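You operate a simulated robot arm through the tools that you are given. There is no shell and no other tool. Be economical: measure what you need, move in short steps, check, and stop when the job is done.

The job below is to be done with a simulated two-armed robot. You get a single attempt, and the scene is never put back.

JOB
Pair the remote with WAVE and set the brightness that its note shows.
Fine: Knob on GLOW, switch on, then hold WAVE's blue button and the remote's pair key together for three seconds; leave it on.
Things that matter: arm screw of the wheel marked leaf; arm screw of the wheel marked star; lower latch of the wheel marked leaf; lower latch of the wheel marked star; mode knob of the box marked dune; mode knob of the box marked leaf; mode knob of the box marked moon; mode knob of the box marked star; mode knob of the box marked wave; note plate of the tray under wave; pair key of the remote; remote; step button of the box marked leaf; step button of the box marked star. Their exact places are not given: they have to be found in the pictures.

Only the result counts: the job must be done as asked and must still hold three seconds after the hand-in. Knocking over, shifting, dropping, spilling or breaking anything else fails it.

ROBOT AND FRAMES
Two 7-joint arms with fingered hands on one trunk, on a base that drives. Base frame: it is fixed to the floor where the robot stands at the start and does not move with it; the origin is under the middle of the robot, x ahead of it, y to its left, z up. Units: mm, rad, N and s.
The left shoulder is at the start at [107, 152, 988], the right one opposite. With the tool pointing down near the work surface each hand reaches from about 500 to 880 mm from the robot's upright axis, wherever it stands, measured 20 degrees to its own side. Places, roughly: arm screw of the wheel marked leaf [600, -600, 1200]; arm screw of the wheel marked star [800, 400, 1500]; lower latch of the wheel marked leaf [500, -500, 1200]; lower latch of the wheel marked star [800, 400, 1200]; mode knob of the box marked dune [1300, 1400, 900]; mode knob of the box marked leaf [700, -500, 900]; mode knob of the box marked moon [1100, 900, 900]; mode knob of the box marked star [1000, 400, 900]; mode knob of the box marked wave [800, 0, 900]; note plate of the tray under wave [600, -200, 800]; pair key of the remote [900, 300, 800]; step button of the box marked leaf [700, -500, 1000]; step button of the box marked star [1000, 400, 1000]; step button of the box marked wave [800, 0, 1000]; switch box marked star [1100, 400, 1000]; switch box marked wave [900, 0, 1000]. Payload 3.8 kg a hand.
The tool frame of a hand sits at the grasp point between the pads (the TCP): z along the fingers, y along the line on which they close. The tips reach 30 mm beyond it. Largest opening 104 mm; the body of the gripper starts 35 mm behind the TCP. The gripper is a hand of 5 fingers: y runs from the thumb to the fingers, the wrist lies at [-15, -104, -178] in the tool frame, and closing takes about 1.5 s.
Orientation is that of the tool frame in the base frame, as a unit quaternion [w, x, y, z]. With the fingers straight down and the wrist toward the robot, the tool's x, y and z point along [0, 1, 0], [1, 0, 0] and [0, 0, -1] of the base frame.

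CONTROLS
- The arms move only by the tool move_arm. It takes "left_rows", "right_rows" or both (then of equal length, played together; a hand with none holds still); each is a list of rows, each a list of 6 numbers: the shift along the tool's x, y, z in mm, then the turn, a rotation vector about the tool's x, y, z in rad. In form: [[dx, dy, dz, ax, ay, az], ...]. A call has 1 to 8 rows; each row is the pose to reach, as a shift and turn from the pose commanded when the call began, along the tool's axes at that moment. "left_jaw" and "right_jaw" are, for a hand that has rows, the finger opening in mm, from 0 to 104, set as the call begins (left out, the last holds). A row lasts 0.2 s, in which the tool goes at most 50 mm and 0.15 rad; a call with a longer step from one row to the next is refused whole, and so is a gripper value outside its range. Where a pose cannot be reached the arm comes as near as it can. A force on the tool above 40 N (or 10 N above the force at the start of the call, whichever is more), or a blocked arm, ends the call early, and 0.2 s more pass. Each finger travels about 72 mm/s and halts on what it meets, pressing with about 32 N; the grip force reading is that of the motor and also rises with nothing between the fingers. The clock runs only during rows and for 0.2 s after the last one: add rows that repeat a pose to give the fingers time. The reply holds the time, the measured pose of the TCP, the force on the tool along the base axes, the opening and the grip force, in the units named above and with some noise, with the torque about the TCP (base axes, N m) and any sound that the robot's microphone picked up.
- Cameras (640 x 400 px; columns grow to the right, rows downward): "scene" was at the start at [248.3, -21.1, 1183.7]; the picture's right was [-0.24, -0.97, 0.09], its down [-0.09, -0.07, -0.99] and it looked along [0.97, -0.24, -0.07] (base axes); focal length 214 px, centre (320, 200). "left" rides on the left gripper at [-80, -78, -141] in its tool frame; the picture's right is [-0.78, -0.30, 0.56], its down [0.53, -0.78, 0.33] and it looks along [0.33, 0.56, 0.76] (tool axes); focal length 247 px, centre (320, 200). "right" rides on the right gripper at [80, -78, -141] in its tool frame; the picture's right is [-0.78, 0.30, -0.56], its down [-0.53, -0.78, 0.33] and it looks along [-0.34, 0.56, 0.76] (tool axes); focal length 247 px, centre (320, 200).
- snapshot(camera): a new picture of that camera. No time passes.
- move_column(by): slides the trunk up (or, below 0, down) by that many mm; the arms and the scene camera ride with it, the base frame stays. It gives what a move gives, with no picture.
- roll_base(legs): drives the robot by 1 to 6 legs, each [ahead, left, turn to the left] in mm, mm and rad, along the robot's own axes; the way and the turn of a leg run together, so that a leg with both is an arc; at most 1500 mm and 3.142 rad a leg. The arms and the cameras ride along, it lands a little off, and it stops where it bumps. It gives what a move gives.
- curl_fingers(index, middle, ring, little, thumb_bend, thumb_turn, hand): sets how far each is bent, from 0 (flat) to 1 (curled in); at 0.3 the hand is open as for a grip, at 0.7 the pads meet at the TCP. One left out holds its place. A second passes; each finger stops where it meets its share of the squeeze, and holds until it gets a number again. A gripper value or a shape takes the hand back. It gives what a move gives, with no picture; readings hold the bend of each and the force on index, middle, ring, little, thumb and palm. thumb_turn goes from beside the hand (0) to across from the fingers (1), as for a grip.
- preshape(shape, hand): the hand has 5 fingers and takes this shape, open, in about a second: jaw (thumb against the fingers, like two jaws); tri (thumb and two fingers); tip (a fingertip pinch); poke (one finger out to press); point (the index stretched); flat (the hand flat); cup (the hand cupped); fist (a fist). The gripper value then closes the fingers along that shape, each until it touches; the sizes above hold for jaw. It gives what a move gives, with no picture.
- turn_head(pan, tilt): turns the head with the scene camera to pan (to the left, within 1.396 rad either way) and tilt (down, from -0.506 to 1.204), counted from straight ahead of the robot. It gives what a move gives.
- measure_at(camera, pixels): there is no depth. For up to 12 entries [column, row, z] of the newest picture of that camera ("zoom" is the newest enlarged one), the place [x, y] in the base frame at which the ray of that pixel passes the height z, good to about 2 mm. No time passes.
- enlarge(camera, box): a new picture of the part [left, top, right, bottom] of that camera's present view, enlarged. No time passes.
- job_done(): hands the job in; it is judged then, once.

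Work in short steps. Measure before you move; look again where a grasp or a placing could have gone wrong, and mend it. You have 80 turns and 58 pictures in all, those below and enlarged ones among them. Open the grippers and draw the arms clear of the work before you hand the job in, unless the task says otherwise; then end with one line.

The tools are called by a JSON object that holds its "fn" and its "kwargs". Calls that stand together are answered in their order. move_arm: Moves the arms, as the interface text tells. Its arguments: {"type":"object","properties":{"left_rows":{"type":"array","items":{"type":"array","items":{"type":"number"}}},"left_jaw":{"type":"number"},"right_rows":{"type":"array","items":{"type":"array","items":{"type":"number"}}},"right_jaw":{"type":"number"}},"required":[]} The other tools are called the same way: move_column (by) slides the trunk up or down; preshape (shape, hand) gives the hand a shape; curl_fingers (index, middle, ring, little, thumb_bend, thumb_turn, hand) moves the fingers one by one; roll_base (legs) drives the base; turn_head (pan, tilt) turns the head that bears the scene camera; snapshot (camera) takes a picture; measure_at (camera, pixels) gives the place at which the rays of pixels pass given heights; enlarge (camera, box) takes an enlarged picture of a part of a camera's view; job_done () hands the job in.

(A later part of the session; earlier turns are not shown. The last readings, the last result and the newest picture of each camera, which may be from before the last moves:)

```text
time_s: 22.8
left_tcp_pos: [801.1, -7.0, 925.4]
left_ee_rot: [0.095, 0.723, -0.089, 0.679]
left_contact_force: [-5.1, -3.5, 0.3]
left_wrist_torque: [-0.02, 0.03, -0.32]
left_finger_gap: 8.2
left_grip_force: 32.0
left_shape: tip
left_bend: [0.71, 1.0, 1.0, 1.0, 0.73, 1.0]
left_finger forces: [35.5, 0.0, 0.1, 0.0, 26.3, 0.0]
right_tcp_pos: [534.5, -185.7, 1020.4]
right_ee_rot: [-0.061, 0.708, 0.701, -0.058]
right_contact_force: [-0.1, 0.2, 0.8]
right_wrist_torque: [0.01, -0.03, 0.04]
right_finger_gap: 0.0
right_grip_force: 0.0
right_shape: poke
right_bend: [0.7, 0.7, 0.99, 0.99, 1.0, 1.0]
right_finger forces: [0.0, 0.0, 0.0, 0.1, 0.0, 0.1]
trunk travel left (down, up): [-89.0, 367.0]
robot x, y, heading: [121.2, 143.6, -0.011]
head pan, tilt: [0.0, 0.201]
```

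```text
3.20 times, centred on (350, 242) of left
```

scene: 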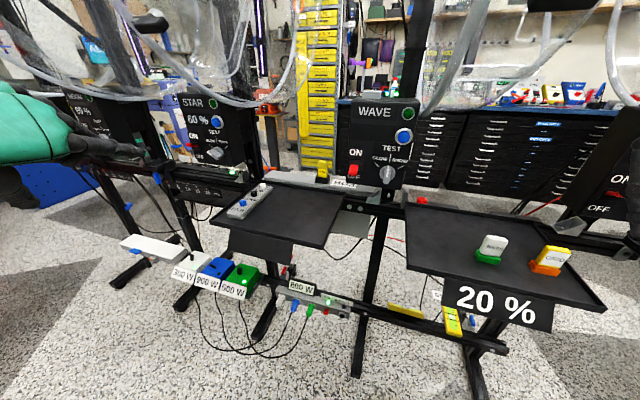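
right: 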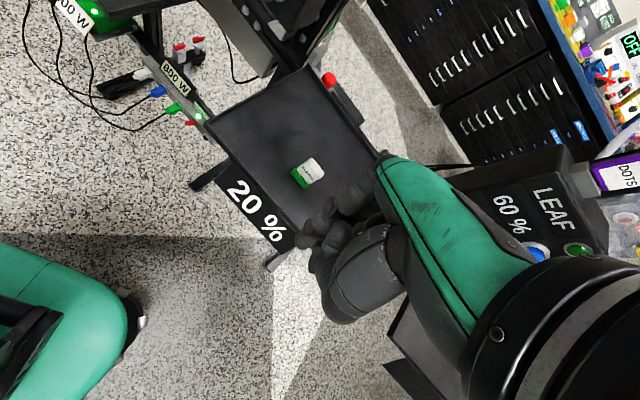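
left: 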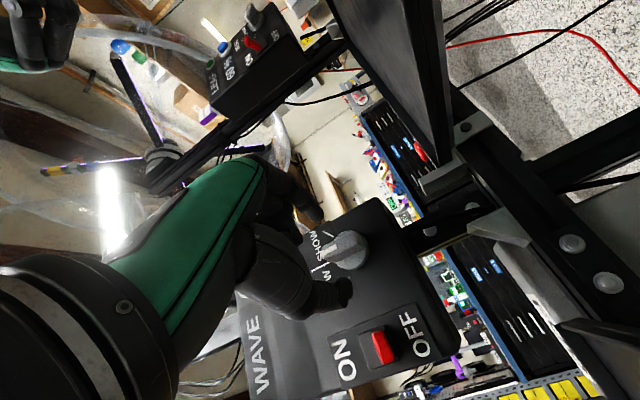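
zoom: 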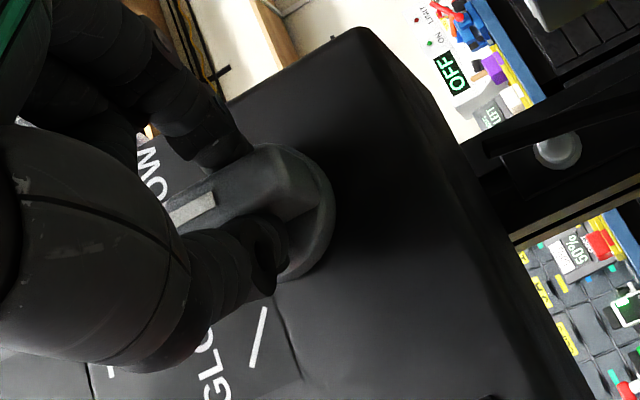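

Gripped at 8 mm with 32 N. Turn toward GLOW: −0.9 rad about tool z.

{"fn": "move_arm", "kwargs": {"left_rows": [[0, 0, 0, 0, 0, -0.15], [0, 0, 0, 0, 0, -0.3], [0, 0, 0, 0, 0, -0.45], [0, 0, 0, 0, 0, -0.6], [0, 0, 0, 0, 0, -0.75], [0, 0, 0, 0, 0, -0.9]]}}

{"fn": "enlarge", "kwargs": {"camera": "left", "box": [250, 180, 450, 305]}}

```text
time_s: 24.2
left_tcp_pos: [801.0, -10.4, 924.5]
left_ee_rot: [0.381, 0.69, 0.235, 0.569]
left_contact_force: [-10.2, -6.5, -9.2]
left_wrist_torque: [0.08, 0.07, -0.43]
left_finger_gap: 9.5
left_grip_force: 31.5
left_shape: tip
left_bend: [0.72, 1.0, 1.0, 1.0, 0.73, 1.0]
left_finger forces: [42.2, 0.0, 0.1, 0.1, 32.0, 0.1]
right_tcp_pos: [534.6, -186.7, 1020.1]
right_ee_rot: [-0.061, 0.708, 0.701, -0.057]
right_contact_force: [0.6, -0.1, -0.2]
right_wrist_torque: [0.0, 0.03, 0.0]
right_finger_gap: 0.0
right_grip_force: 0.0
right_shape: poke
right_bend: [0.7, 0.7, 0.99, 0.99, 1.0, 1.0]
right_finger forces: [0.1, 0.0, 0.0, 0.0, 0.0, 0.0]
trunk travel left (down, up): [-89.0, 367.0]
robot x, y, heading: [120.7, 142.7, -0.007]
head pan, tilt: [0.0, 0.201]
```

```text
3.20 times, centred on (350, 242) of left
```

zoom: 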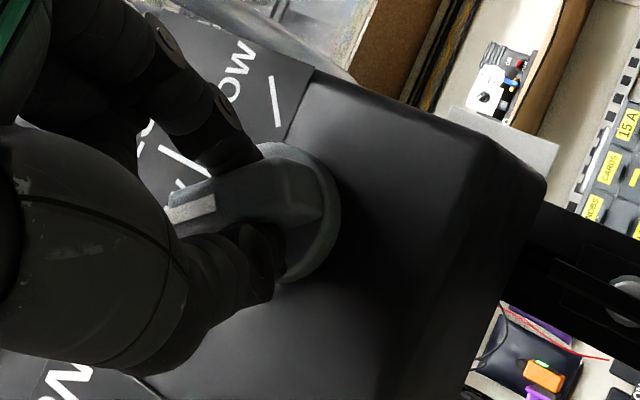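

The knob turned with the fingers. Open, back off 60 mm and check.

{"fn": "move_arm", "kwargs": {"left_rows": [[0, 0, 0, 0, 0, -0.9], [0, 0, 0, 0, 0, -0.9], [0, 0, 0, 0, 0, -0.9], [0, 0, 0, 0, 0, -0.9], [0, 0, -30, 0, 0, -0.9], [0, 0, -60, 0, 0, -0.9]], "left_jaw": 50}}

```text
refused: row 1 steps farther than a row can; nothing moved
```

Rows are relative to the present commanded pose; use zero turn.

{"fn": "move_arm", "kwargs": {"left_rows": [[0, 0, 0, 0, 0, 0], [0, 0, 0, 0, 0, 0], [0, 0, 0, 0, 0, 0], [0, 0, 0, 0, 0, 0], [0, 0, -30, 0, 0, 0], [0, 0, -60, 0, 0, 0]], "left_jaw": 50}}

{"fn": "snapshot", "kwargs": {"camera": "left"}}

{"fn": "enlarge", "kwargs": {"camera": "scene", "box": [330, 100, 450, 200]}}

```text
time_s: 25.6
left_tcp_pos: [740.1, 7.9, 928.8]
left_ee_rot: [0.381, 0.689, 0.236, 0.57]
left_contact_force: [-1.0, -0.1, 0.7]
left_wrist_torque: [0.01, 0.02, -0.02]
left_finger_gap: 49.6
left_grip_force: 0.0
left_shape: tip
left_bend: [0.73, 0.98, 0.99, 0.99, 0.71, 1.0]
left_finger forces: [0.1, 0.1, 0.0, 0.0, 0.0, 0.1]
right_tcp_pos: [534.0, -184.9, 1020.3]
right_ee_rot: [-0.061, 0.708, 0.701, -0.057]
right_contact_force: [0.2, -0.2, -0.2]
right_wrist_torque: [0.0, 0.01, -0.03]
right_finger_gap: 0.0
right_grip_force: 0.0
right_shape: poke
right_bend: [0.7, 0.7, 0.99, 0.99, 1.0, 1.0]
right_finger forces: [0.0, 0.0, 0.0, 0.0, 0.1, 0.1]
trunk travel left (down, up): [-89.0, 367.0]
robot x, y, heading: [119.7, 143.1, -0.013]
head pan, tilt: [0.0, 0.201]
```

```text
28 pictures are left
```

left: 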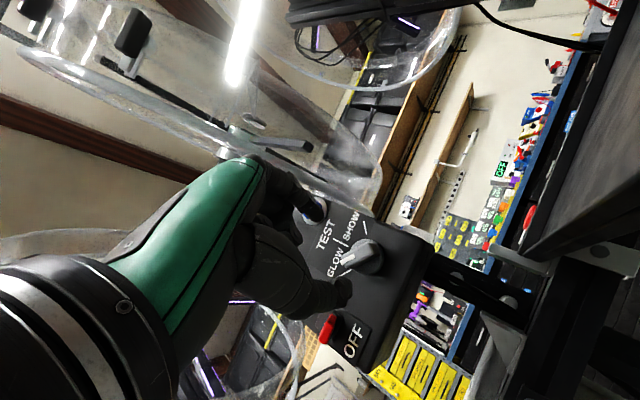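

```text
4.00 times, centred on (390, 150) of scene
```

zoom: 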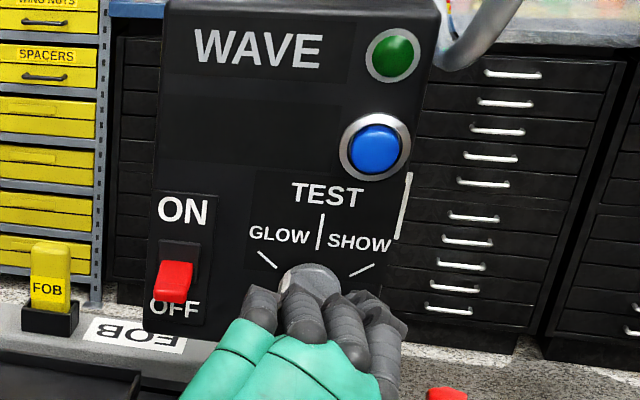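

Knob seems turned; will verify once clear. Before using the left hand on the switch, measure the STAR tray's corner to avoid wrist collision.

{"fn": "measure_at", "kwargs": {"camera": "scene", "pixels": [[318, 247, 805], [230, 222, 805], [345, 195, 805], [406, 205, 805]]}}

{"fn": "enlarge", "kwargs": {"camera": "left", "box": [290, 200, 420, 290]}}

```text
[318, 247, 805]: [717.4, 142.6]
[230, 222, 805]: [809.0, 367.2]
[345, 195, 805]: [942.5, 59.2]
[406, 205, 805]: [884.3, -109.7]
```

```text
4.44 times, centred on (355, 245) of left
```

zoom: 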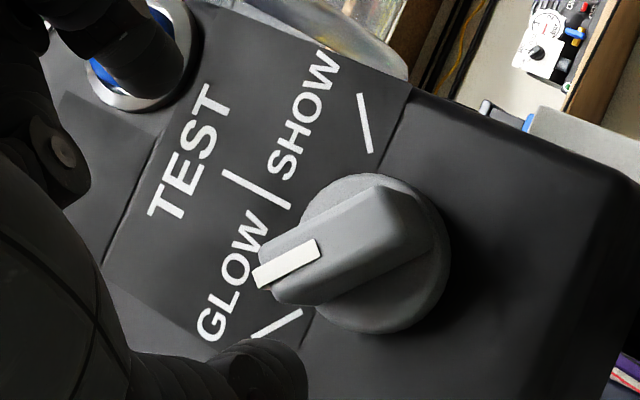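

The pointer bar is parallel to the GLOW mark: knob on GLOW. Now close the tips, roll the wrist back level and go to a point below and in front of the switch lever.

{"fn": "move_arm", "kwargs": {"left_rows": [[7, -11, 1, 0, 0, 0.15], [14, -22, 2, 0, 0, 0.3], [21, -32, 4, 0, 0, 0.45], [28, -43, 6, 0, 0, 0.6], [36, -54, 7, 0, 0, 0.75], [43, -65, 9, 0, 0, 0.9], [43, -65, 9, 0, 0, 0.9]], "left_jaw": 0}}

{"fn": "snapshot", "kwargs": {"camera": "left"}}

{"fn": "enlarge", "kwargs": {"camera": "scene", "box": [310, 100, 430, 200]}}

```text
time_s: 27.2
left_tcp_pos: [769.2, 76.7, 903.0]
left_ee_rot: [0.094, 0.723, -0.088, 0.679]
left_contact_force: [0.1, 1.1, 1.0]
left_wrist_torque: [-0.03, -0.01, 0.0]
left_finger_gap: 0.2
left_grip_force: 32.3
left_shape: tip
left_bend: [0.72, 1.0, 1.0, 1.0, 0.75, 1.0]
left_finger forces: [0.0, 0.0, 0.1, 0.0, 0.1, 0.1]
right_tcp_pos: [536.0, -185.2, 1019.1]
right_ee_rot: [-0.062, 0.708, 0.701, -0.059]
right_contact_force: [0.4, 0.3, 0.6]
right_wrist_torque: [0.0, 0.01, 0.05]
right_finger_gap: 0.2
right_grip_force: 0.0
right_shape: poke
right_bend: [0.7, 0.7, 0.99, 0.99, 1.0, 1.0]
right_finger forces: [0.0, 0.0, 0.0, 0.1, 0.0, 0.0]
trunk travel left (down, up): [-89.0, 367.0]
robot x, y, heading: [119.2, 146.7, -0.009]
head pan, tilt: [0.0, 0.201]
```

```text
25 pictures are left
```

left: 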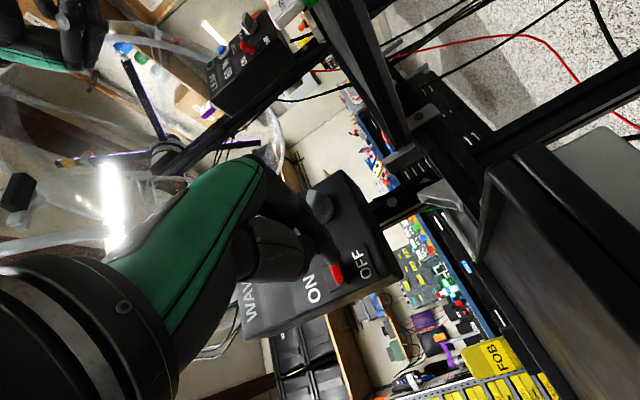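

```text
4.00 times, centred on (370, 150) of scene
```

zoom: 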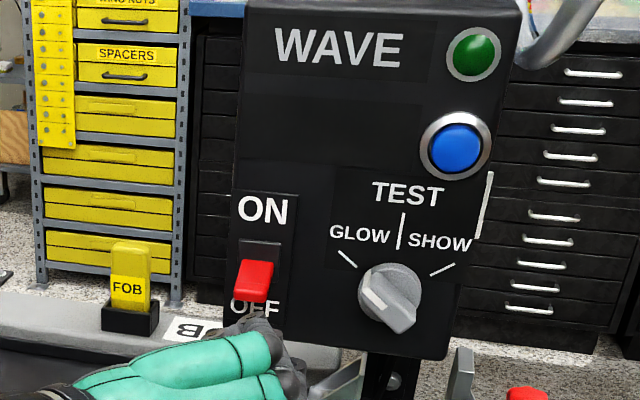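

The tip line passes ~28 mm straight below the lever (pred. (360,256) vs lever (337,272)). Advance 45 mm.

{"fn": "move_arm", "kwargs": {"left_rows": [[0, 0, 15, 0, 0, 0], [0, 0, 30, 0, 0, 0], [0, 0, 45, 0, 0, 0]]}}

{"fn": "enlarge", "kwargs": {"camera": "left", "box": [240, 180, 440, 305]}}

```text
time_s: 28.0
left_tcp_pos: [814.9, 65.7, 900.2]
left_ee_rot: [0.095, 0.723, -0.088, 0.679]
left_contact_force: [0.8, 0.0, -0.2]
left_wrist_torque: [0.03, -0.02, -0.01]
left_finger_gap: 0.0
left_grip_force: 31.8
left_shape: tip
left_bend: [0.72, 1.0, 1.0, 1.0, 0.75, 1.0]
left_finger forces: [0.0, 0.0, 0.1, 0.0, 0.1, 0.1]
right_tcp_pos: [535.4, -184.9, 1020.8]
right_ee_rot: [-0.06, 0.707, 0.702, -0.058]
right_contact_force: [0.0, -0.6, 0.1]
right_wrist_torque: [0.01, 0.03, 0.02]
right_finger_gap: 0.0
right_grip_force: 0.0
right_shape: poke
right_bend: [0.7, 0.7, 0.99, 0.99, 1.0, 1.0]
right_finger forces: [0.0, 0.0, 0.0, 0.0, 0.0, 0.1]
trunk travel left (down, up): [-89.0, 367.0]
robot x, y, heading: [118.9, 143.8, -0.005]
head pan, tilt: [0.0, 0.201]
```

```text
3.20 times, centred on (340, 242) of left
```

zoom: 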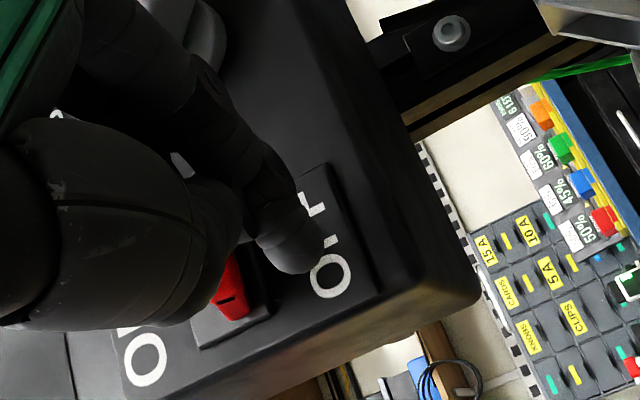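

Tip is below the lever, over the OFF label. Raise 42 mm in small steps.

{"fn": "move_arm", "kwargs": {"left_rows": [[8, 0, 0, 0, 0, 0], [16, 0, 0, 0, 0, 0], [24, 0, 0, 0, 0, 0], [32, 0, 0, 0, 0, 0], [38, 0, 0, 0, 0, 0], [44, 0, 0, 0, 0, 0]]}}

{"fn": "enlarge", "kwargs": {"camera": "scene", "box": [310, 90, 430, 190]}}

```text
time_s: 29.4
left_tcp_pos: [814.4, 66.0, 946.5]
left_ee_rot: [0.094, 0.723, -0.087, 0.679]
left_contact_force: [-2.3, -1.0, 2.0]
left_wrist_torque: [-0.02, -0.05, -0.05]
left_finger_gap: 0.0
left_grip_force: 31.6
left_shape: tip
left_bend: [0.72, 1.0, 1.0, 1.0, 0.76, 1.0]
left_finger forces: [0.0, 0.1, 0.0, 0.0, 0.1, 0.0]
right_tcp_pos: [534.4, -185.7, 1020.5]
right_ee_rot: [-0.061, 0.709, 0.701, -0.057]
right_contact_force: [0.4, -0.6, -0.8]
right_wrist_torque: [-0.02, -0.02, 0.0]
right_finger_gap: 0.0
right_grip_force: 0.0
right_shape: poke
right_bend: [0.7, 0.7, 0.99, 0.99, 1.0, 1.0]
right_finger forces: [0.1, 0.1, 0.0, 0.0, 0.0, 0.1]
trunk travel left (down, up): [-89.0, 367.0]
robot x, y, heading: [118.6, 142.0, -0.009]
head pan, tilt: [0.0, 0.201]
```

```text
4.00 times, centred on (370, 140) of scene
```

zoom: 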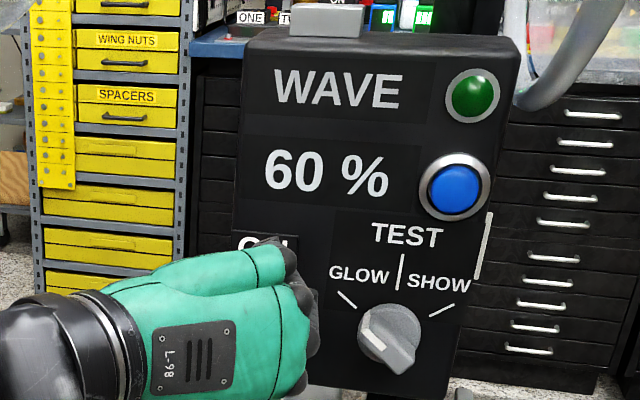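

WAVE is on and shows 60 %. Retreat the left hand and begin re-orienting both hands: left toward the remote (60° down), right toward forward-pointing.

{"fn": "preshape", "kwargs": {"shape": "tip", "hand": "right"}}

{"fn": "move_arm", "kwargs": {"left_rows": [[0, 0, -35, 0, 0, 0], [0, 0, -70, 0, 0, 0], [1.5, -21, -70, 0.074, -0.045, -0.119], [3, -41, -69, 0.148, -0.09, -0.238], [4, -62, -69, 0.222, -0.135, -0.357], [6, -83, -68, 0.296, -0.18, -0.476], [7, -104, -68, 0.37, -0.225, -0.595], [9, -124, -68, 0.444, -0.27, -0.714]], "right_rows": [[0, 0, 0, -0.14, 0, 0], [0, 0, 0, -0.28, 0, 0], [0, 0, 0, -0.42, 0, 0], [0, 0, 0, -0.56, 0, 0], [0, 0, 0, -0.7, 0, 0], [0, 0, 0, -0.84, 0, 0], [0, 0, 0, -0.98, 0, 0], [0, 0, 0, -1.12, 0, 0]], "right_jaw": 0}}

```text
time_s: 30.3
left_tcp_pos: [814.7, 65.7, 946.1]
left_ee_rot: [0.095, 0.723, -0.087, 0.679]
left_contact_force: [-2.9, -1.2, 1.5]
left_wrist_torque: [-0.01, -0.04, -0.03]
left_finger_gap: 0.0
left_grip_force: 32.8
left_shape: tip
left_bend: [0.72, 1.0, 1.0, 1.0, 0.76, 1.0]
left_finger forces: [0.0, 0.0, 0.0, 0.0, 0.0, 0.1]
right_tcp_pos: [533.6, -185.4, 1020.6]
right_ee_rot: [-0.06, 0.707, 0.702, -0.057]
right_contact_force: [0.5, 0.0, 0.2]
right_wrist_torque: [0.01, 0.06, 0.03]
right_finger_gap: 103.6
right_grip_force: 0.1
right_shape: tip
right_bend: [0.3, 0.98, 0.99, 0.99, 0.3, 0.98]
right_finger forces: [0.0, 0.1, 0.0, 0.0, 0.0, 0.0]
trunk travel left (down, up): [-89.0, 367.0]
robot x, y, heading: [117.1, 148.4, -0.012]
head pan, tilt: [0.0, 0.201]
```

```text
time_s: 32.1
left_tcp_pos: [781.2, 201.8, 957.2]
left_ee_rot: [0.154, 0.794, 0.304, 0.504]
left_contact_force: [-1.2, -0.8, 0.0]
left_wrist_torque: [-0.03, -0.02, -0.01]
left_finger_gap: 0.1
left_grip_force: 31.4
left_shape: tip
left_bend: [0.72, 1.0, 1.0, 1.0, 0.76, 1.0]
left_finger forces: [0.1, 0.0, 0.0, 0.0, 0.1, 0.1]
right_tcp_pos: [590.6, -244.4, 1044.0]
right_ee_rot: [0.323, 0.631, 0.626, 0.325]
right_contact_force: [0.6, -0.6, -0.4]
right_wrist_torque: [-0.01, -0.03, 0.0]
right_finger_gap: 0.1
right_grip_force: 31.7
right_shape: tip
right_bend: [0.72, 1.0, 1.0, 1.0, 0.75, 1.0]
right_finger forces: [0.0, 0.1, 0.0, 0.1, 0.1, 0.1]
right hand out of reach, approached as far as the arm can: row 4, 5, 6, 7, 8
trunk travel left (down, up): [-89.0, 367.0]
robot x, y, heading: [118.9, 142.5, -0.008]
head pan, tilt: [0.0, 0.201]
```

Both progress well. Continue: left to hover above the pair key, right down and under the wheel toward the blue button, pitched slightly up.

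{"fn": "move_arm", "kwargs": {"left_rows": [[16, -12.5, 9, 0.074, -0.045, -0.119], [32, -25, 18, 0.148, -0.09, -0.238], [48, -37.5, 27, 0.222, -0.135, -0.357], [64, -50, 35, 0.296, -0.18, -0.476], [80, -62.5, 44, 0.37, -0.225, -0.595], [95, -75, 53, 0.444, -0.27, -0.714], [111, -87.5, 62, 0.52, -0.317, -0.833]], "right_rows": [[0, -18.6, 25.5, -0.11, 0, 0], [0, -33.2, 48.2, -0.22, 0, 0], [40, -18.7, 68.5, -0.33, 0, 0], [80, -4.2, 88.9, -0.44, 0, 0], [120, 10.3, 109.2, -0.55, 0, 0], [160, 28.9, 126.7, -0.66, 0, 0], [201, 52.4, 140.6, -0.77, 0, 0]]}}

{"fn": "snapshot", "kwargs": {"camera": "scene"}}

{"fn": "snapshot", "kwargs": {"camera": "left"}}

{"fn": "snapshot", "kwargs": {"camera": "right"}}

```text
time_s: 33.7
left_tcp_pos: [843.9, 344.9, 957.1]
left_ee_rot: [0.184, 0.683, 0.683, 0.182]
left_contact_force: [0.1, 0.1, -0.3]
left_wrist_torque: [0.02, -0.02, 0.02]
left_finger_gap: 0.0
left_grip_force: 32.1
left_shape: tip
left_bend: [0.72, 1.0, 1.0, 1.0, 0.76, 1.0]
left_finger forces: [0.0, 0.0, 0.0, 0.0, 0.0, 0.1]
right_tcp_pos: [606.9, -211.7, 993.4]
right_ee_rot: [0.503, 0.439, 0.531, 0.522]
right_contact_force: [-0.7, 0.5, 0.0]
right_wrist_torque: [-0.01, -0.02, 0.04]
right_finger_gap: 0.1
right_grip_force: 32.0
right_shape: tip
right_bend: [0.72, 1.0, 1.0, 1.0, 0.75, 1.0]
right_finger forces: [0.0, 0.0, 0.1, 0.1, 0.1, 0.0]
right hand out of reach, approached as far as the arm can: row 3, 4, 5, 6, 7
trunk travel left (down, up): [-89.0, 367.0]
robot x, y, heading: [117.6, 143.0, -0.008]
head pan, tilt: [0.0, 0.201]
```

```text
21 pictures are left
```

scene: 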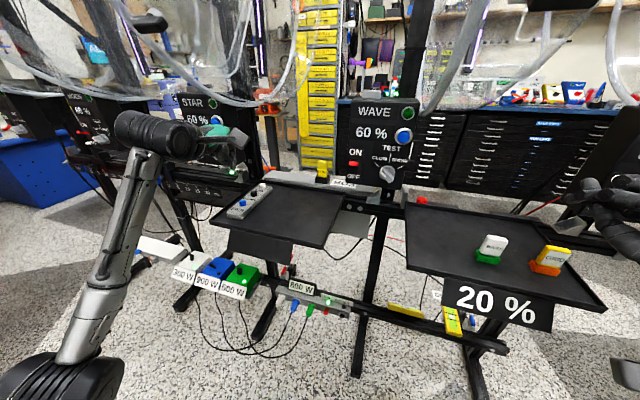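

```text
20 pictures are left
```

left: 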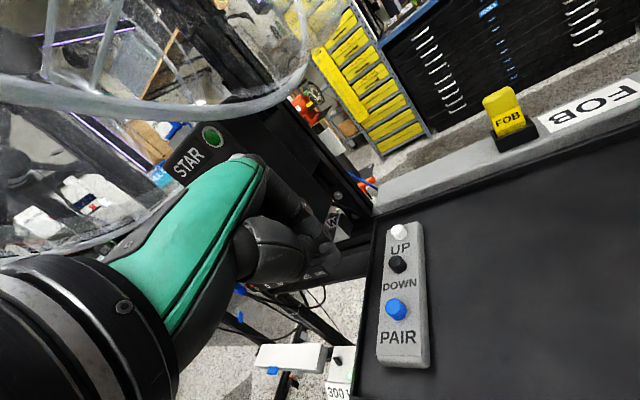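

```text
19 pictures are left
```

right: 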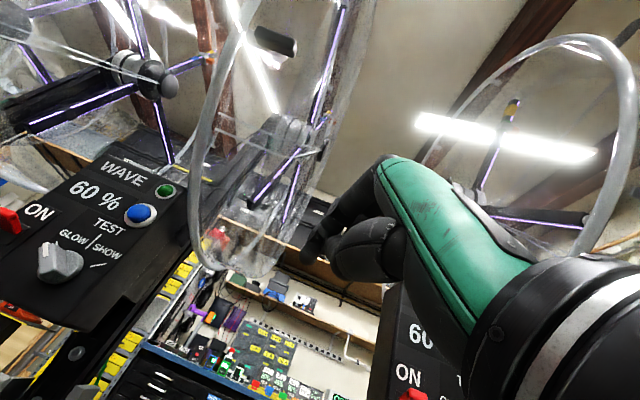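

Right arm hit a reach limit with wrist below; roll it 45° (wrist lower-right) and route lower. Also measure the remote keys from the left camera: pair (396,309), down (398,264), up (399,232).

{"fn": "move_arm", "kwargs": {"right_rows": [[1.5, -20, -1, 0, 0, -0.13], [16.5, -34.4, 9.8, 0, 0, -0.26], [39.4, -38.8, 32.2, 0, 0, -0.39], [64.4, -38.3, 60.2, 0, 0, -0.52], [88.4, -37.9, 88, 0, 0, -0.65], [109.5, -27.8, 118.2, 0, 0, -0.785], [126.6, -2.9, 147.7, 0, 0, -0.785], [141, 19, 175, 0, 0, -0.785]]}}

{"fn": "measure_at", "kwargs": {"camera": "left", "pixels": [[396, 307, 834], [398, 263, 834], [399, 231, 834], [396, 315, 826], [404, 366, 826]]}}

{"fn": "snapshot", "kwargs": {"camera": "scene"}}

{"fn": "snapshot", "kwargs": {"camera": "right"}}

```text
time_s: 35.5
left_tcp_pos: [842.4, 346.9, 958.0]
left_ee_rot: [0.183, 0.684, 0.683, 0.182]
left_contact_force: [0.3, -0.8, 0.2]
left_wrist_torque: [0.0, 0.01, -0.01]
left_finger_gap: 0.0
left_grip_force: 32.0
left_shape: tip
left_bend: [0.72, 1.0, 1.0, 1.0, 0.76, 1.0]
left_finger forces: [0.0, 0.0, 0.1, 0.0, 0.0, 0.1]
right_tcp_pos: [664.8, -154.4, 999.9]
right_ee_rot: [0.639, 0.2, 0.678, 0.304]
right_contact_force: [0.4, 0.7, -0.3]
right_wrist_torque: [0.04, -0.01, 0.0]
right_finger_gap: 0.0
right_grip_force: 31.8
right_shape: tip
right_bend: [0.72, 1.0, 1.0, 1.0, 0.75, 1.0]
right_finger forces: [0.0, 0.1, 0.0, 0.0, 0.0, 0.0]
right hand out of reach, approached as far as the arm can: row 2, 3, 4, 5, 6, 7, 8
trunk travel left (down, up): [-89.0, 367.0]
robot x, y, heading: [118.1, 146.1, -0.006]
head pan, tilt: [0.0, 0.201]
```

```text
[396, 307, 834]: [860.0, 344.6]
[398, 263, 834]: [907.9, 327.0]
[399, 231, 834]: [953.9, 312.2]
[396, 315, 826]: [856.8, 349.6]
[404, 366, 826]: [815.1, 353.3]
```

```text
18 pictures are left
```

scene: 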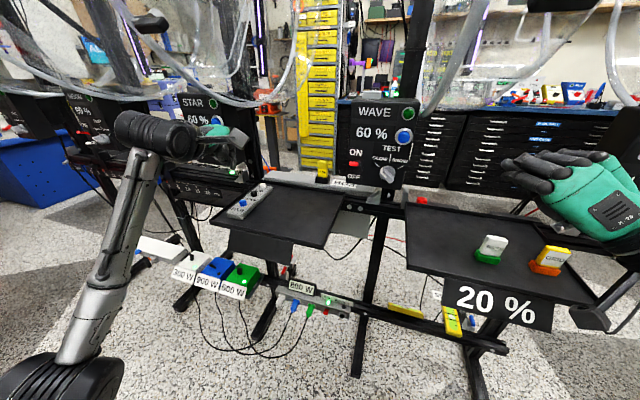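

```text
17 pictures are left
```

right: 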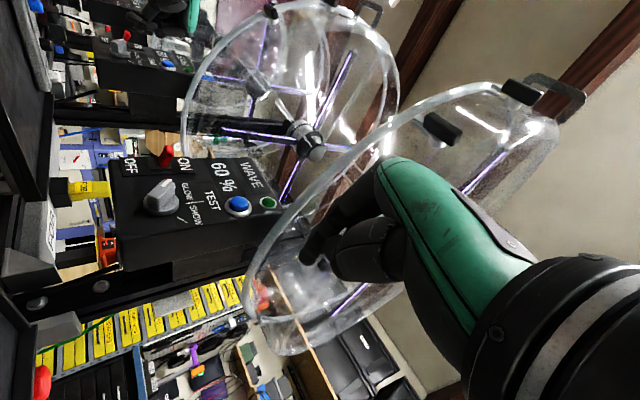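

Keys confirmed: pair (860,345), down (908,327), up (954,312). In the scene view the planned right-hand region (row ≥150) stays below the wheel's rim (row 113), so continue the right hand to hover before the blue button; lower left to 25 mm above the pair key.

{"fn": "move_arm", "kwargs": {"right_rows": [[9.6, 13.7, 22.7, 0, 0, 0], [19.3, 27.4, 45.4, 0, 0, 0], [28.9, 41.2, 68.1, 0, 0, 0], [38.6, 54.9, 90.8, 0, 0, 0], [48.2, 68.6, 113.5, 0, 0, 0]]}}

{"fn": "snapshot", "kwargs": {"camera": "right"}}

```text
time_s: 36.7
left_tcp_pos: [842.8, 345.8, 956.9]
left_ee_rot: [0.184, 0.684, 0.682, 0.182]
left_contact_force: [0.1, 0.2, -0.9]
left_wrist_torque: [0.0, -0.01, -0.03]
left_finger_gap: 0.2
left_grip_force: 31.7
left_shape: tip
left_bend: [0.72, 1.0, 1.0, 1.0, 0.76, 1.0]
left_finger forces: [0.1, 0.0, 0.0, 0.0, 0.0, 0.0]
right_tcp_pos: [659.3, -144.1, 1002.5]
right_ee_rot: [0.637, 0.2, 0.679, 0.306]
right_contact_force: [0.6, -0.3, 0.2]
right_wrist_torque: [0.01, 0.01, -0.02]
right_finger_gap: 0.0
right_grip_force: 32.5
right_shape: tip
right_bend: [0.72, 1.0, 1.0, 1.0, 0.75, 1.0]
right_finger forces: [0.0, 0.0, 0.0, 0.0, 0.0, 0.0]
right hand out of reach, approached as far as the arm can: row 1, 2, 3, 4, 5
trunk travel left (down, up): [-89.0, 367.0]
robot x, y, heading: [120.5, 145.3, -0.007]
head pan, tilt: [0.0, 0.201]
```

```text
16 pictures are left
```

right: 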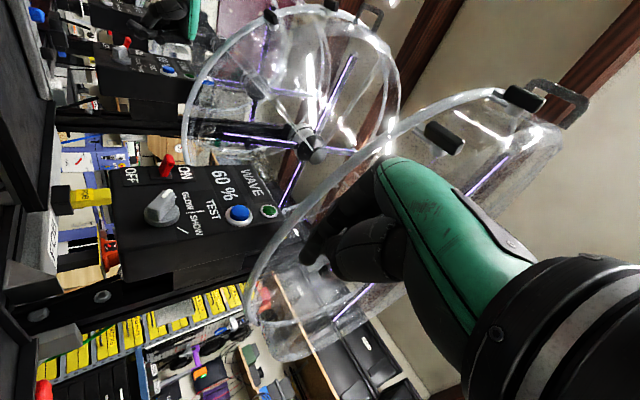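

The right arm is stuck with the wrist side/below. Try instead the posture that works for the left: wrist behind, fingers pitched ~40° down, moving forward at the same time.

{"fn": "move_arm", "kwargs": {"right_rows": [[5.3, 9.7, 12.9, 0.09, 0.019, 0.107], [10.7, 19.3, 25.7, 0.18, 0.038, 0.214], [16, 29, 38.6, 0.27, 0.057, 0.322], [21.3, 38.7, 51.4, 0.36, 0.075, 0.429], [26.6, 48.3, 64.3, 0.45, 0.094, 0.536], [32, 58, 77.1, 0.541, 0.113, 0.643], [37.3, 67.6, 90, 0.631, 0.132, 0.751], [42.6, 77.3, 102.8, 0.721, 0.151, 0.858]]}}

{"fn": "snapshot", "kwargs": {"camera": "scene"}}

```text
time_s: 38.7
left_tcp_pos: [843.7, 348.8, 955.0]
left_ee_rot: [0.184, 0.684, 0.682, 0.181]
left_contact_force: [0.4, 0.0, 0.2]
left_wrist_torque: [-0.03, -0.02, -0.04]
left_finger_gap: 0.1
left_grip_force: 31.5
left_shape: tip
left_bend: [0.72, 1.0, 1.0, 1.0, 0.76, 1.0]
left_finger forces: [0.1, 0.0, 0.1, 0.1, 0.0, 0.0]
right_tcp_pos: [747.7, -152.2, 1013.9]
right_ee_rot: [0.274, 0.727, 0.542, 0.319]
right_contact_force: [0.7, 0.5, 0.6]
right_wrist_torque: [-0.02, -0.01, -0.06]
right_finger_gap: 0.1
right_grip_force: 31.9
right_shape: tip
right_bend: [0.72, 1.0, 1.0, 1.0, 0.75, 1.0]
right_finger forces: [0.0, 0.0, 0.1, 0.0, 0.1, 0.0]
right hand out of reach, approached as far as the arm can: row 1, 2, 3, 4, 5, 6, 7
trunk travel left (down, up): [-89.0, 367.0]
robot x, y, heading: [120.9, 145.9, -0.01]
head pan, tilt: [0.0, 0.201]
stopped in row 8 (right hand): the arm was blocked; the commanded pose is now the measured one
```

```text
15 pictures are left
```

scene: 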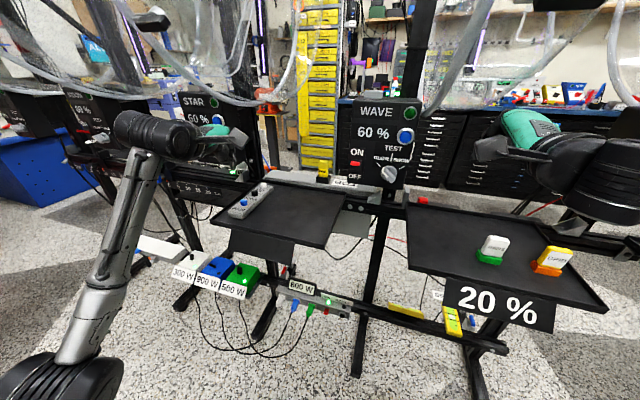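

Right arm unstuck into the good posture at (748,-152,1014) (no contact force). Move left 109 mm to hover in front of the button.

{"fn": "move_arm", "kwargs": {"right_rows": [[20, -3, -3, 0, 0.01, -0.05], [40, -6, -6, 0, 0.02, -0.1], [60, -10, -9, 0, 0.03, -0.16], [80, -13, -12, 0, 0.04, -0.21], [107, -17, -15, 0, 0.053, -0.264]]}}

{"fn": "snapshot", "kwargs": {"camera": "right"}}

{"fn": "enlarge", "kwargs": {"camera": "scene", "box": [320, 70, 480, 190]}}

```text
time_s: 39.9
left_tcp_pos: [843.4, 345.7, 957.2]
left_ee_rot: [0.184, 0.684, 0.682, 0.183]
left_contact_force: [0.2, 0.0, -0.2]
left_wrist_torque: [-0.01, -0.02, 0.0]
left_finger_gap: 0.0
left_grip_force: 32.4
left_shape: tip
left_bend: [0.72, 1.0, 1.0, 1.0, 0.76, 1.0]
left_finger forces: [0.0, 0.0, 0.0, 0.0, 0.1, 0.0]
right_tcp_pos: [749.4, -47.3, 1028.4]
right_ee_rot: [0.3, 0.641, 0.64, 0.299]
right_contact_force: [0.5, 0.4, 0.1]
right_wrist_torque: [0.0, -0.01, 0.01]
right_finger_gap: 0.0
right_grip_force: 31.6
right_shape: tip
right_bend: [0.72, 1.0, 1.0, 1.0, 0.75, 1.0]
right_finger forces: [0.0, 0.0, 0.1, 0.0, 0.0, 0.1]
trunk travel left (down, up): [-89.0, 367.0]
robot x, y, heading: [122.7, 146.2, -0.008]
head pan, tilt: [0.0, 0.201]
```

```text
14 pictures are left
```

right: 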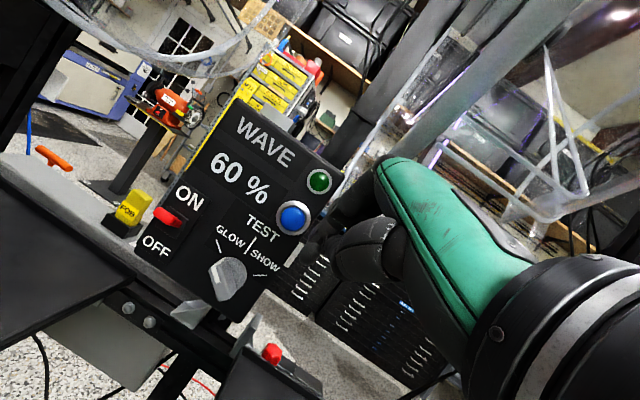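

```text
3.33 times, centred on (400, 130) of scene
```

zoom: 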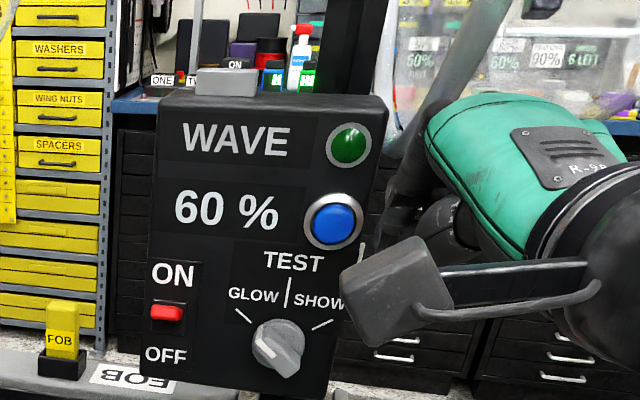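

Re-triangulate the button: right camera (293,216), scene zoom (333,222).

{"fn": "measure_at", "kwargs": {"camera": "right", "pixels": [[293, 216, 1000], [293, 216, 1030]]}}

{"fn": "measure_at", "kwargs": {"camera": "zoom", "pixels": [[333, 222, 1000], [333, 222, 1030]]}}

```text
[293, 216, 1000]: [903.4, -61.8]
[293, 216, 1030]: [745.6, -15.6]
```

```text
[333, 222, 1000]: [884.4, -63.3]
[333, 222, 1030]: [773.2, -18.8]
```

Button refined at (837,-44,1013). I level the right hand to ~20° pitch so the fingertip leads, and lower the left tip to ~15 mm over the pair key.

{"fn": "move_arm", "kwargs": {"right_rows": [[1, 0, 3, -0.09, 0, 0], [2, 0, 6, -0.18, 0, 0], [3, 0, 8, -0.27, 0, 0], [3.3, 0, 9.9, -0.35, 0, 0]], "left_rows": [[0, -9, 18, 0, 0, 0], [0, -18, 36, 0, 0, 0], [-1, -27, 55, 0, 0, 0], [-1, -35, 73, 0, 0, 0]]}}

{"fn": "snapshot", "kwargs": {"camera": "right"}}

{"fn": "snapshot", "kwargs": {"camera": "left"}}

```text
time_s: 40.9
left_tcp_pos: [849.8, 344.5, 877.3]
left_ee_rot: [0.186, 0.683, 0.682, 0.183]
left_contact_force: [-0.5, 0.4, 0.6]
left_wrist_torque: [0.03, 0.01, 0.0]
left_finger_gap: 0.0
left_grip_force: 31.7
left_shape: tip
left_bend: [0.72, 1.0, 1.0, 1.0, 0.76, 1.0]
left_finger forces: [0.1, 0.1, 0.1, 0.1, 0.0, 0.0]
right_tcp_pos: [748.2, -47.5, 1027.8]
right_ee_rot: [0.299, 0.641, 0.64, 0.3]
right_contact_force: [0.4, 0.8, 0.9]
right_wrist_torque: [0.01, -0.01, 0.01]
right_finger_gap: 0.0
right_grip_force: 31.8
right_shape: tip
right_bend: [0.72, 1.0, 1.0, 1.0, 0.75, 1.0]
right_finger forces: [0.0, 0.1, 0.0, 0.0, 0.0, 0.0]
right hand out of reach, approached as far as the arm can: row 1, 2, 3, 4
trunk travel left (down, up): [-89.0, 367.0]
robot x, y, heading: [118.1, 142.6, -0.012]
head pan, tilt: [0.0, 0.201]
```

```text
12 pictures are left
```

right: 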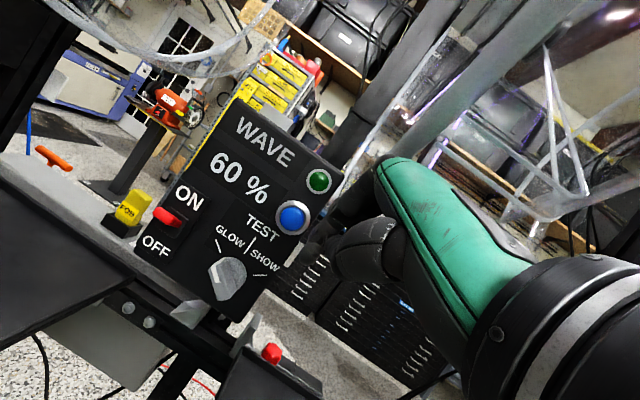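

```text
11 pictures are left
```

left: 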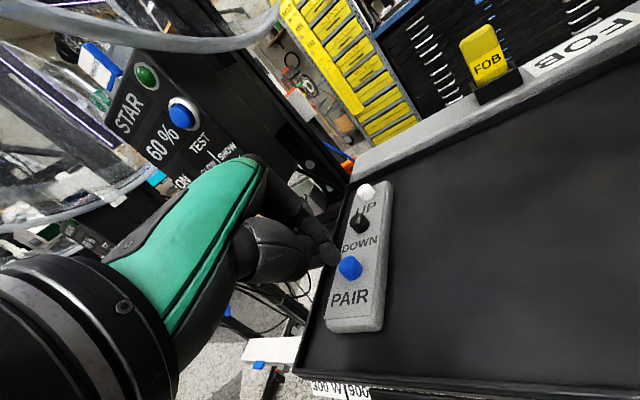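

The right wrist can't pitch further, so I stretch the right index (bend 0.4) to make it lead forward, and verify its tip. Also check left key position.

{"fn": "curl_fingers", "kwargs": {"hand": "right", "index": 0.4}}

{"fn": "enlarge", "kwargs": {"camera": "right", "box": [230, 120, 430, 280]}}

{"fn": "measure_at", "kwargs": {"camera": "left", "pixels": [[350, 266, 834], [350, 266, 838]]}}

```text
time_s: 41.9
left_tcp_pos: [849.1, 345.9, 877.7]
left_ee_rot: [0.183, 0.683, 0.683, 0.183]
left_contact_force: [0.9, 1.2, 0.4]
left_wrist_torque: [0.0, -0.04, 0.01]
left_finger_gap: 0.0
left_grip_force: 32.4
left_shape: tip
left_bend: [0.72, 1.0, 1.0, 1.0, 0.76, 1.0]
left_finger forces: [0.0, 0.0, 0.0, 0.0, 0.0, 0.0]
right_tcp_pos: [748.2, -47.8, 1027.0]
right_ee_rot: [0.299, 0.641, 0.64, 0.3]
right_contact_force: [0.5, 1.4, 0.4]
right_wrist_torque: [0.02, -0.01, 0.03]
right_finger_gap: 12.7
right_grip_force: 0.0
right_shape: fingers
right_bend: [0.4, 1.0, 1.0, 1.0, 0.83, 1.0]
right_finger forces: [0.1, 0.0, 0.1, 0.0, 0.1, 0.1]
trunk travel left (down, up): [-89.0, 367.0]
robot x, y, heading: [119.6, 144.9, -0.008]
head pan, tilt: [0.0, 0.201]
```

```text
2.50 times, centred on (330, 200) of right
```

zoom: 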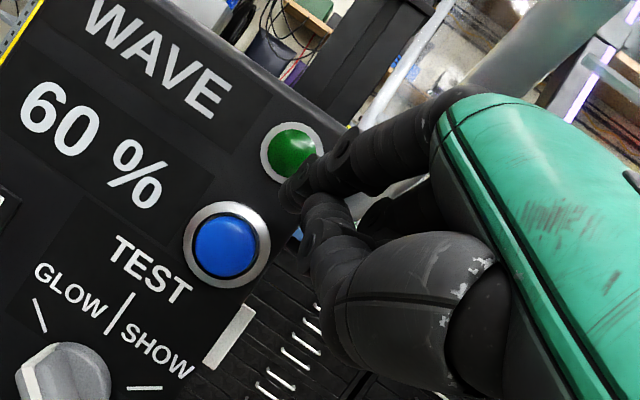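

```text
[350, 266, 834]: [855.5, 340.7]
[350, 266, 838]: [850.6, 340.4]
```

Index tip estimated ≈(823,-48,1042), near the green lamp; lower it 29 mm (and 8 mm back) to face the blue button, and nudge left by (-5,-2).

{"fn": "move_arm", "kwargs": {"right_rows": [[1, -14, 6, 0, 0, 0], [3, -27.4, 12.5, 0, 0, 0]], "left_rows": [[-1, -2, -1, 0, 0, 0], [-2, -4.3, -2.5, 0, 0, 0]]}}

{"fn": "enlarge", "kwargs": {"camera": "right", "box": [230, 120, 430, 280]}}

{"fn": "enlarge", "kwargs": {"camera": "scene", "box": [340, 80, 480, 180]}}

```text
time_s: 42.5
left_tcp_pos: [843.7, 342.7, 876.6]
left_ee_rot: [0.183, 0.684, 0.682, 0.183]
left_contact_force: [0.4, 0.1, 0.2]
left_wrist_torque: [0.01, 0.01, 0.02]
left_finger_gap: 0.0
left_grip_force: 31.8
left_shape: tip
left_bend: [0.72, 1.0, 1.0, 1.0, 0.76, 1.0]
left_finger forces: [0.0, 0.1, 0.0, 0.0, 0.0, 0.0]
right_tcp_pos: [743.9, -45.3, 1014.2]
right_ee_rot: [0.299, 0.642, 0.64, 0.3]
right_contact_force: [0.2, -0.2, -0.3]
right_wrist_torque: [0.03, 0.01, 0.0]
right_finger_gap: 12.9
right_grip_force: 0.0
right_shape: fingers
right_bend: [0.4, 1.0, 1.0, 1.0, 0.83, 1.0]
right_finger forces: [0.0, 0.0, 0.0, 0.1, 0.1, 0.0]
right hand out of reach, approached as far as the arm can: row 2
trunk travel left (down, up): [-89.0, 367.0]
robot x, y, heading: [115.7, 143.1, -0.011]
head pan, tilt: [0.0, 0.201]
```

```text
2.50 times, centred on (330, 200) of right
```

zoom: 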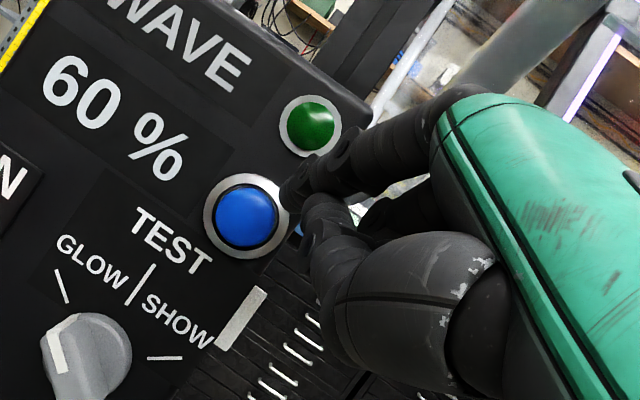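

```text
4.00 times, centred on (410, 130) of scene
```

zoom: 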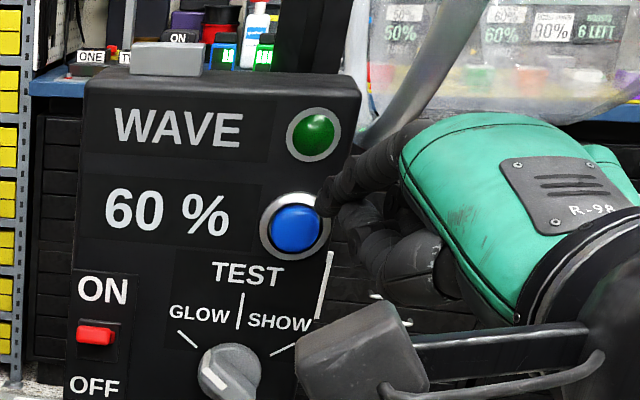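

Index tip sits ≈17 mm above and 6 mm right of the button centre. Bending the index to 0.5 lowers the tip about 15 mm; then shift left 6 mm.

{"fn": "curl_fingers", "kwargs": {"hand": "right", "index": 0.5}}

{"fn": "move_arm", "kwargs": {"right_rows": [[3, 3, 4, 0, 0, 0], [6, 5, 7, 0, 0, 0]]}}

{"fn": "enlarge", "kwargs": {"camera": "scene", "box": [340, 80, 480, 180]}}

{"fn": "enlarge", "kwargs": {"camera": "right", "box": [230, 120, 430, 280]}}

```text
time_s: 43.5
left_tcp_pos: [843.5, 343.8, 877.7]
left_ee_rot: [0.184, 0.684, 0.682, 0.183]
left_contact_force: [-0.4, 0.1, -0.1]
left_wrist_torque: [-0.03, -0.01, -0.01]
left_finger_gap: 0.0
left_grip_force: 32.3
left_shape: tip
left_bend: [0.72, 1.0, 1.0, 1.0, 0.76, 1.0]
left_finger forces: [0.0, 0.1, 0.1, 0.0, 0.0, 0.1]
right_tcp_pos: [744.4, -46.6, 1014.6]
right_ee_rot: [0.299, 0.641, 0.64, 0.3]
right_contact_force: [-0.3, 0.2, 0.5]
right_wrist_torque: [0.02, 0.01, 0.0]
right_finger_gap: 9.7
right_grip_force: 0.1
right_shape: fingers
right_bend: [0.45, 1.0, 1.0, 1.0, 0.82, 1.0]
right_finger forces: [0.0, 0.1, 0.1, 0.1, 0.0, 0.0]
trunk travel left (down, up): [-89.0, 367.0]
robot x, y, heading: [121.8, 144.0, -0.013]
head pan, tilt: [0.0, 0.201]
```

```text
time_s: 44.1
left_tcp_pos: [844.4, 343.3, 877.1]
left_ee_rot: [0.184, 0.684, 0.683, 0.182]
left_contact_force: [0.2, 1.6, 0.0]
left_wrist_torque: [0.0, -0.01, 0.01]
left_finger_gap: 0.0
left_grip_force: 31.8
left_shape: tip
left_bend: [0.72, 1.0, 1.0, 1.0, 0.76, 1.0]
left_finger forces: [0.1, 0.0, 0.1, 0.0, 0.0, 0.0]
right_tcp_pos: [753.0, -40.2, 1013.0]
right_ee_rot: [0.299, 0.641, 0.64, 0.3]
right_contact_force: [0.5, 0.5, 0.4]
right_wrist_torque: [-0.01, 0.01, -0.04]
right_finger_gap: 9.8
right_grip_force: 0.1
right_shape: fingers
right_bend: [0.45, 1.0, 1.0, 1.0, 0.82, 1.0]
right_finger forces: [0.1, 0.0, 0.1, 0.0, 0.1, 0.1]
trunk travel left (down, up): [-89.0, 367.0]
robot x, y, heading: [121.6, 143.0, -0.01]
head pan, tilt: [0.0, 0.201]
```

```text
4.00 times, centred on (410, 130) of scene
```

zoom: 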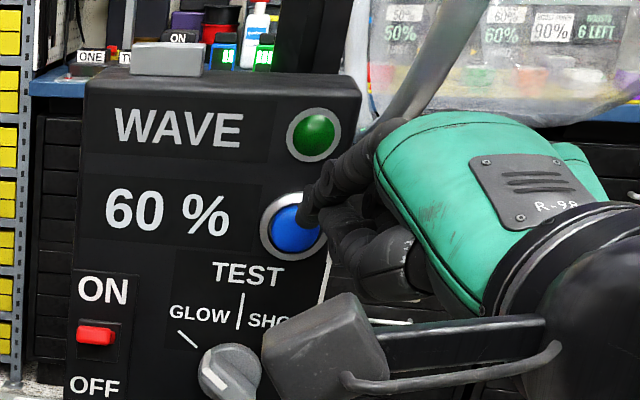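

```text
2.50 times, centred on (330, 200) of right
```

zoom: 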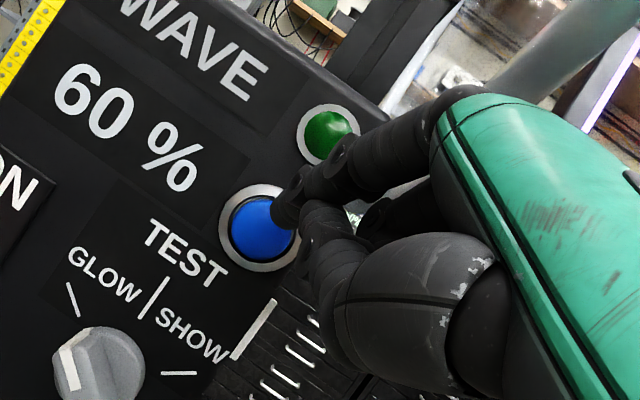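

Tip is aligned laterally but ~10 mm high. Lower 10 mm while advancing, then creep forward into the button.

{"fn": "move_arm", "kwargs": {"right_rows": [[0, -5, 6, 0, 0, 0], [1, -2.6, 12.5, 0, 0, 0], [1, 0.6, 16.3, 0, 0, 0], [1, 3.2, 19.4, 0, 0, 0]]}}

{"fn": "enlarge", "kwargs": {"camera": "scene", "box": [340, 80, 480, 180]}}

```text
time_s: 45.1
left_tcp_pos: [844.6, 343.1, 877.0]
left_ee_rot: [0.184, 0.684, 0.682, 0.183]
left_contact_force: [-0.3, 0.2, 0.1]
left_wrist_torque: [0.0, -0.01, 0.02]
left_finger_gap: 0.0
left_grip_force: 32.2
left_shape: tip
left_bend: [0.72, 1.0, 1.0, 1.0, 0.76, 1.0]
left_finger forces: [0.1, 0.0, 0.0, 0.0, 0.0, 0.1]
right_tcp_pos: [764.0, -48.2, 1010.7]
right_ee_rot: [0.296, 0.643, 0.641, 0.298]
right_contact_force: [-0.6, -0.5, 0.4]
right_wrist_torque: [0.01, -0.02, 0.02]
right_finger_gap: 9.9
right_grip_force: 0.1
right_shape: fingers
right_bend: [0.45, 1.0, 1.0, 1.0, 0.82, 1.0]
right_finger forces: [0.1, 0.1, 0.0, 0.1, 0.0, 0.1]
right hand out of reach, approached as far as the arm can: row 1, 2, 3, 4
trunk travel left (down, up): [-89.0, 367.0]
robot x, y, heading: [120.0, 147.0, -0.009]
head pan, tilt: [0.0, 0.201]
```

```text
4.00 times, centred on (410, 130) of scene
```

zoom: 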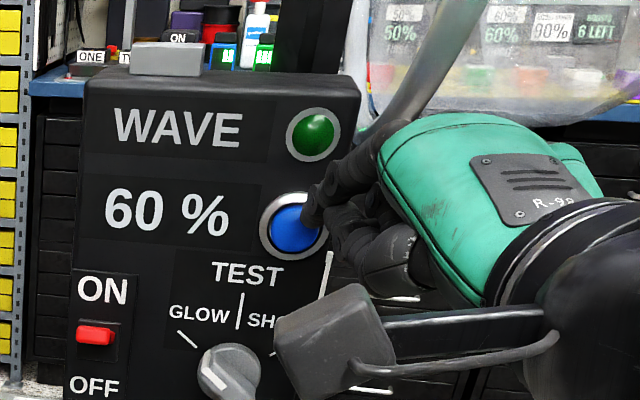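

Lower z is limited by reach; pitching the hand down 0.15 rad lowers the tip instead. Then creep forward.

{"fn": "move_arm", "kwargs": {"right_rows": [[3, -2, -2, 0.08, 0, 0], [6, -2, -2, 0.16, 0, 0], [6, 0.6, 1.1, 0.16, 0, 0], [6, 3.2, 4, 0.16, 0, 0], [6, 5.8, 7, 0.16, 0, 0]]}}

{"fn": "enlarge", "kwargs": {"camera": "right", "box": [230, 120, 430, 280]}}

```text
time_s: 46.3
left_tcp_pos: [844.4, 343.0, 877.8]
left_ee_rot: [0.184, 0.684, 0.682, 0.183]
left_contact_force: [-0.1, -0.7, 0.3]
left_wrist_torque: [0.02, -0.01, -0.02]
left_finger_gap: 0.0
left_grip_force: 31.8
left_shape: tip
left_bend: [0.72, 1.0, 1.0, 1.0, 0.76, 1.0]
left_finger forces: [0.0, 0.0, 0.0, 0.0, 0.0, 0.1]
right_tcp_pos: [771.2, -41.8, 1011.3]
right_ee_rot: [0.247, 0.662, 0.662, 0.249]
right_contact_force: [-1.8, -0.4, 1.0]
right_wrist_torque: [0.01, -0.04, 0.01]
right_finger_gap: 8.8
right_grip_force: 1.4
right_shape: fingers
right_bend: [0.46, 1.0, 1.0, 1.0, 0.82, 1.0]
right_finger forces: [3.0, 0.0, 0.0, 0.1, 0.1, 0.0]
trunk travel left (down, up): [-89.0, 367.0]
robot x, y, heading: [119.2, 144.5, -0.011]
head pan, tilt: [0.0, 0.201]
heard: click
```

```text
2.50 times, centred on (330, 200) of right
```

zoom: 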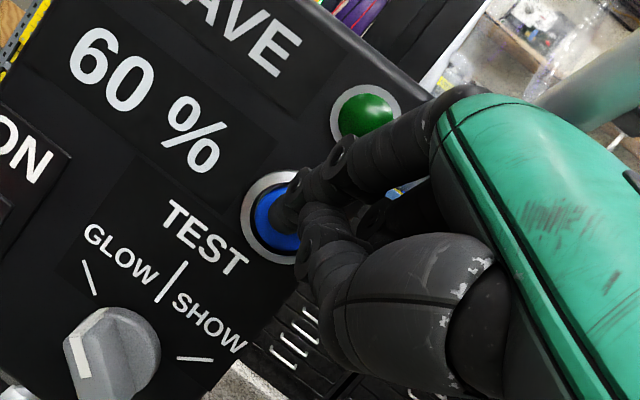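

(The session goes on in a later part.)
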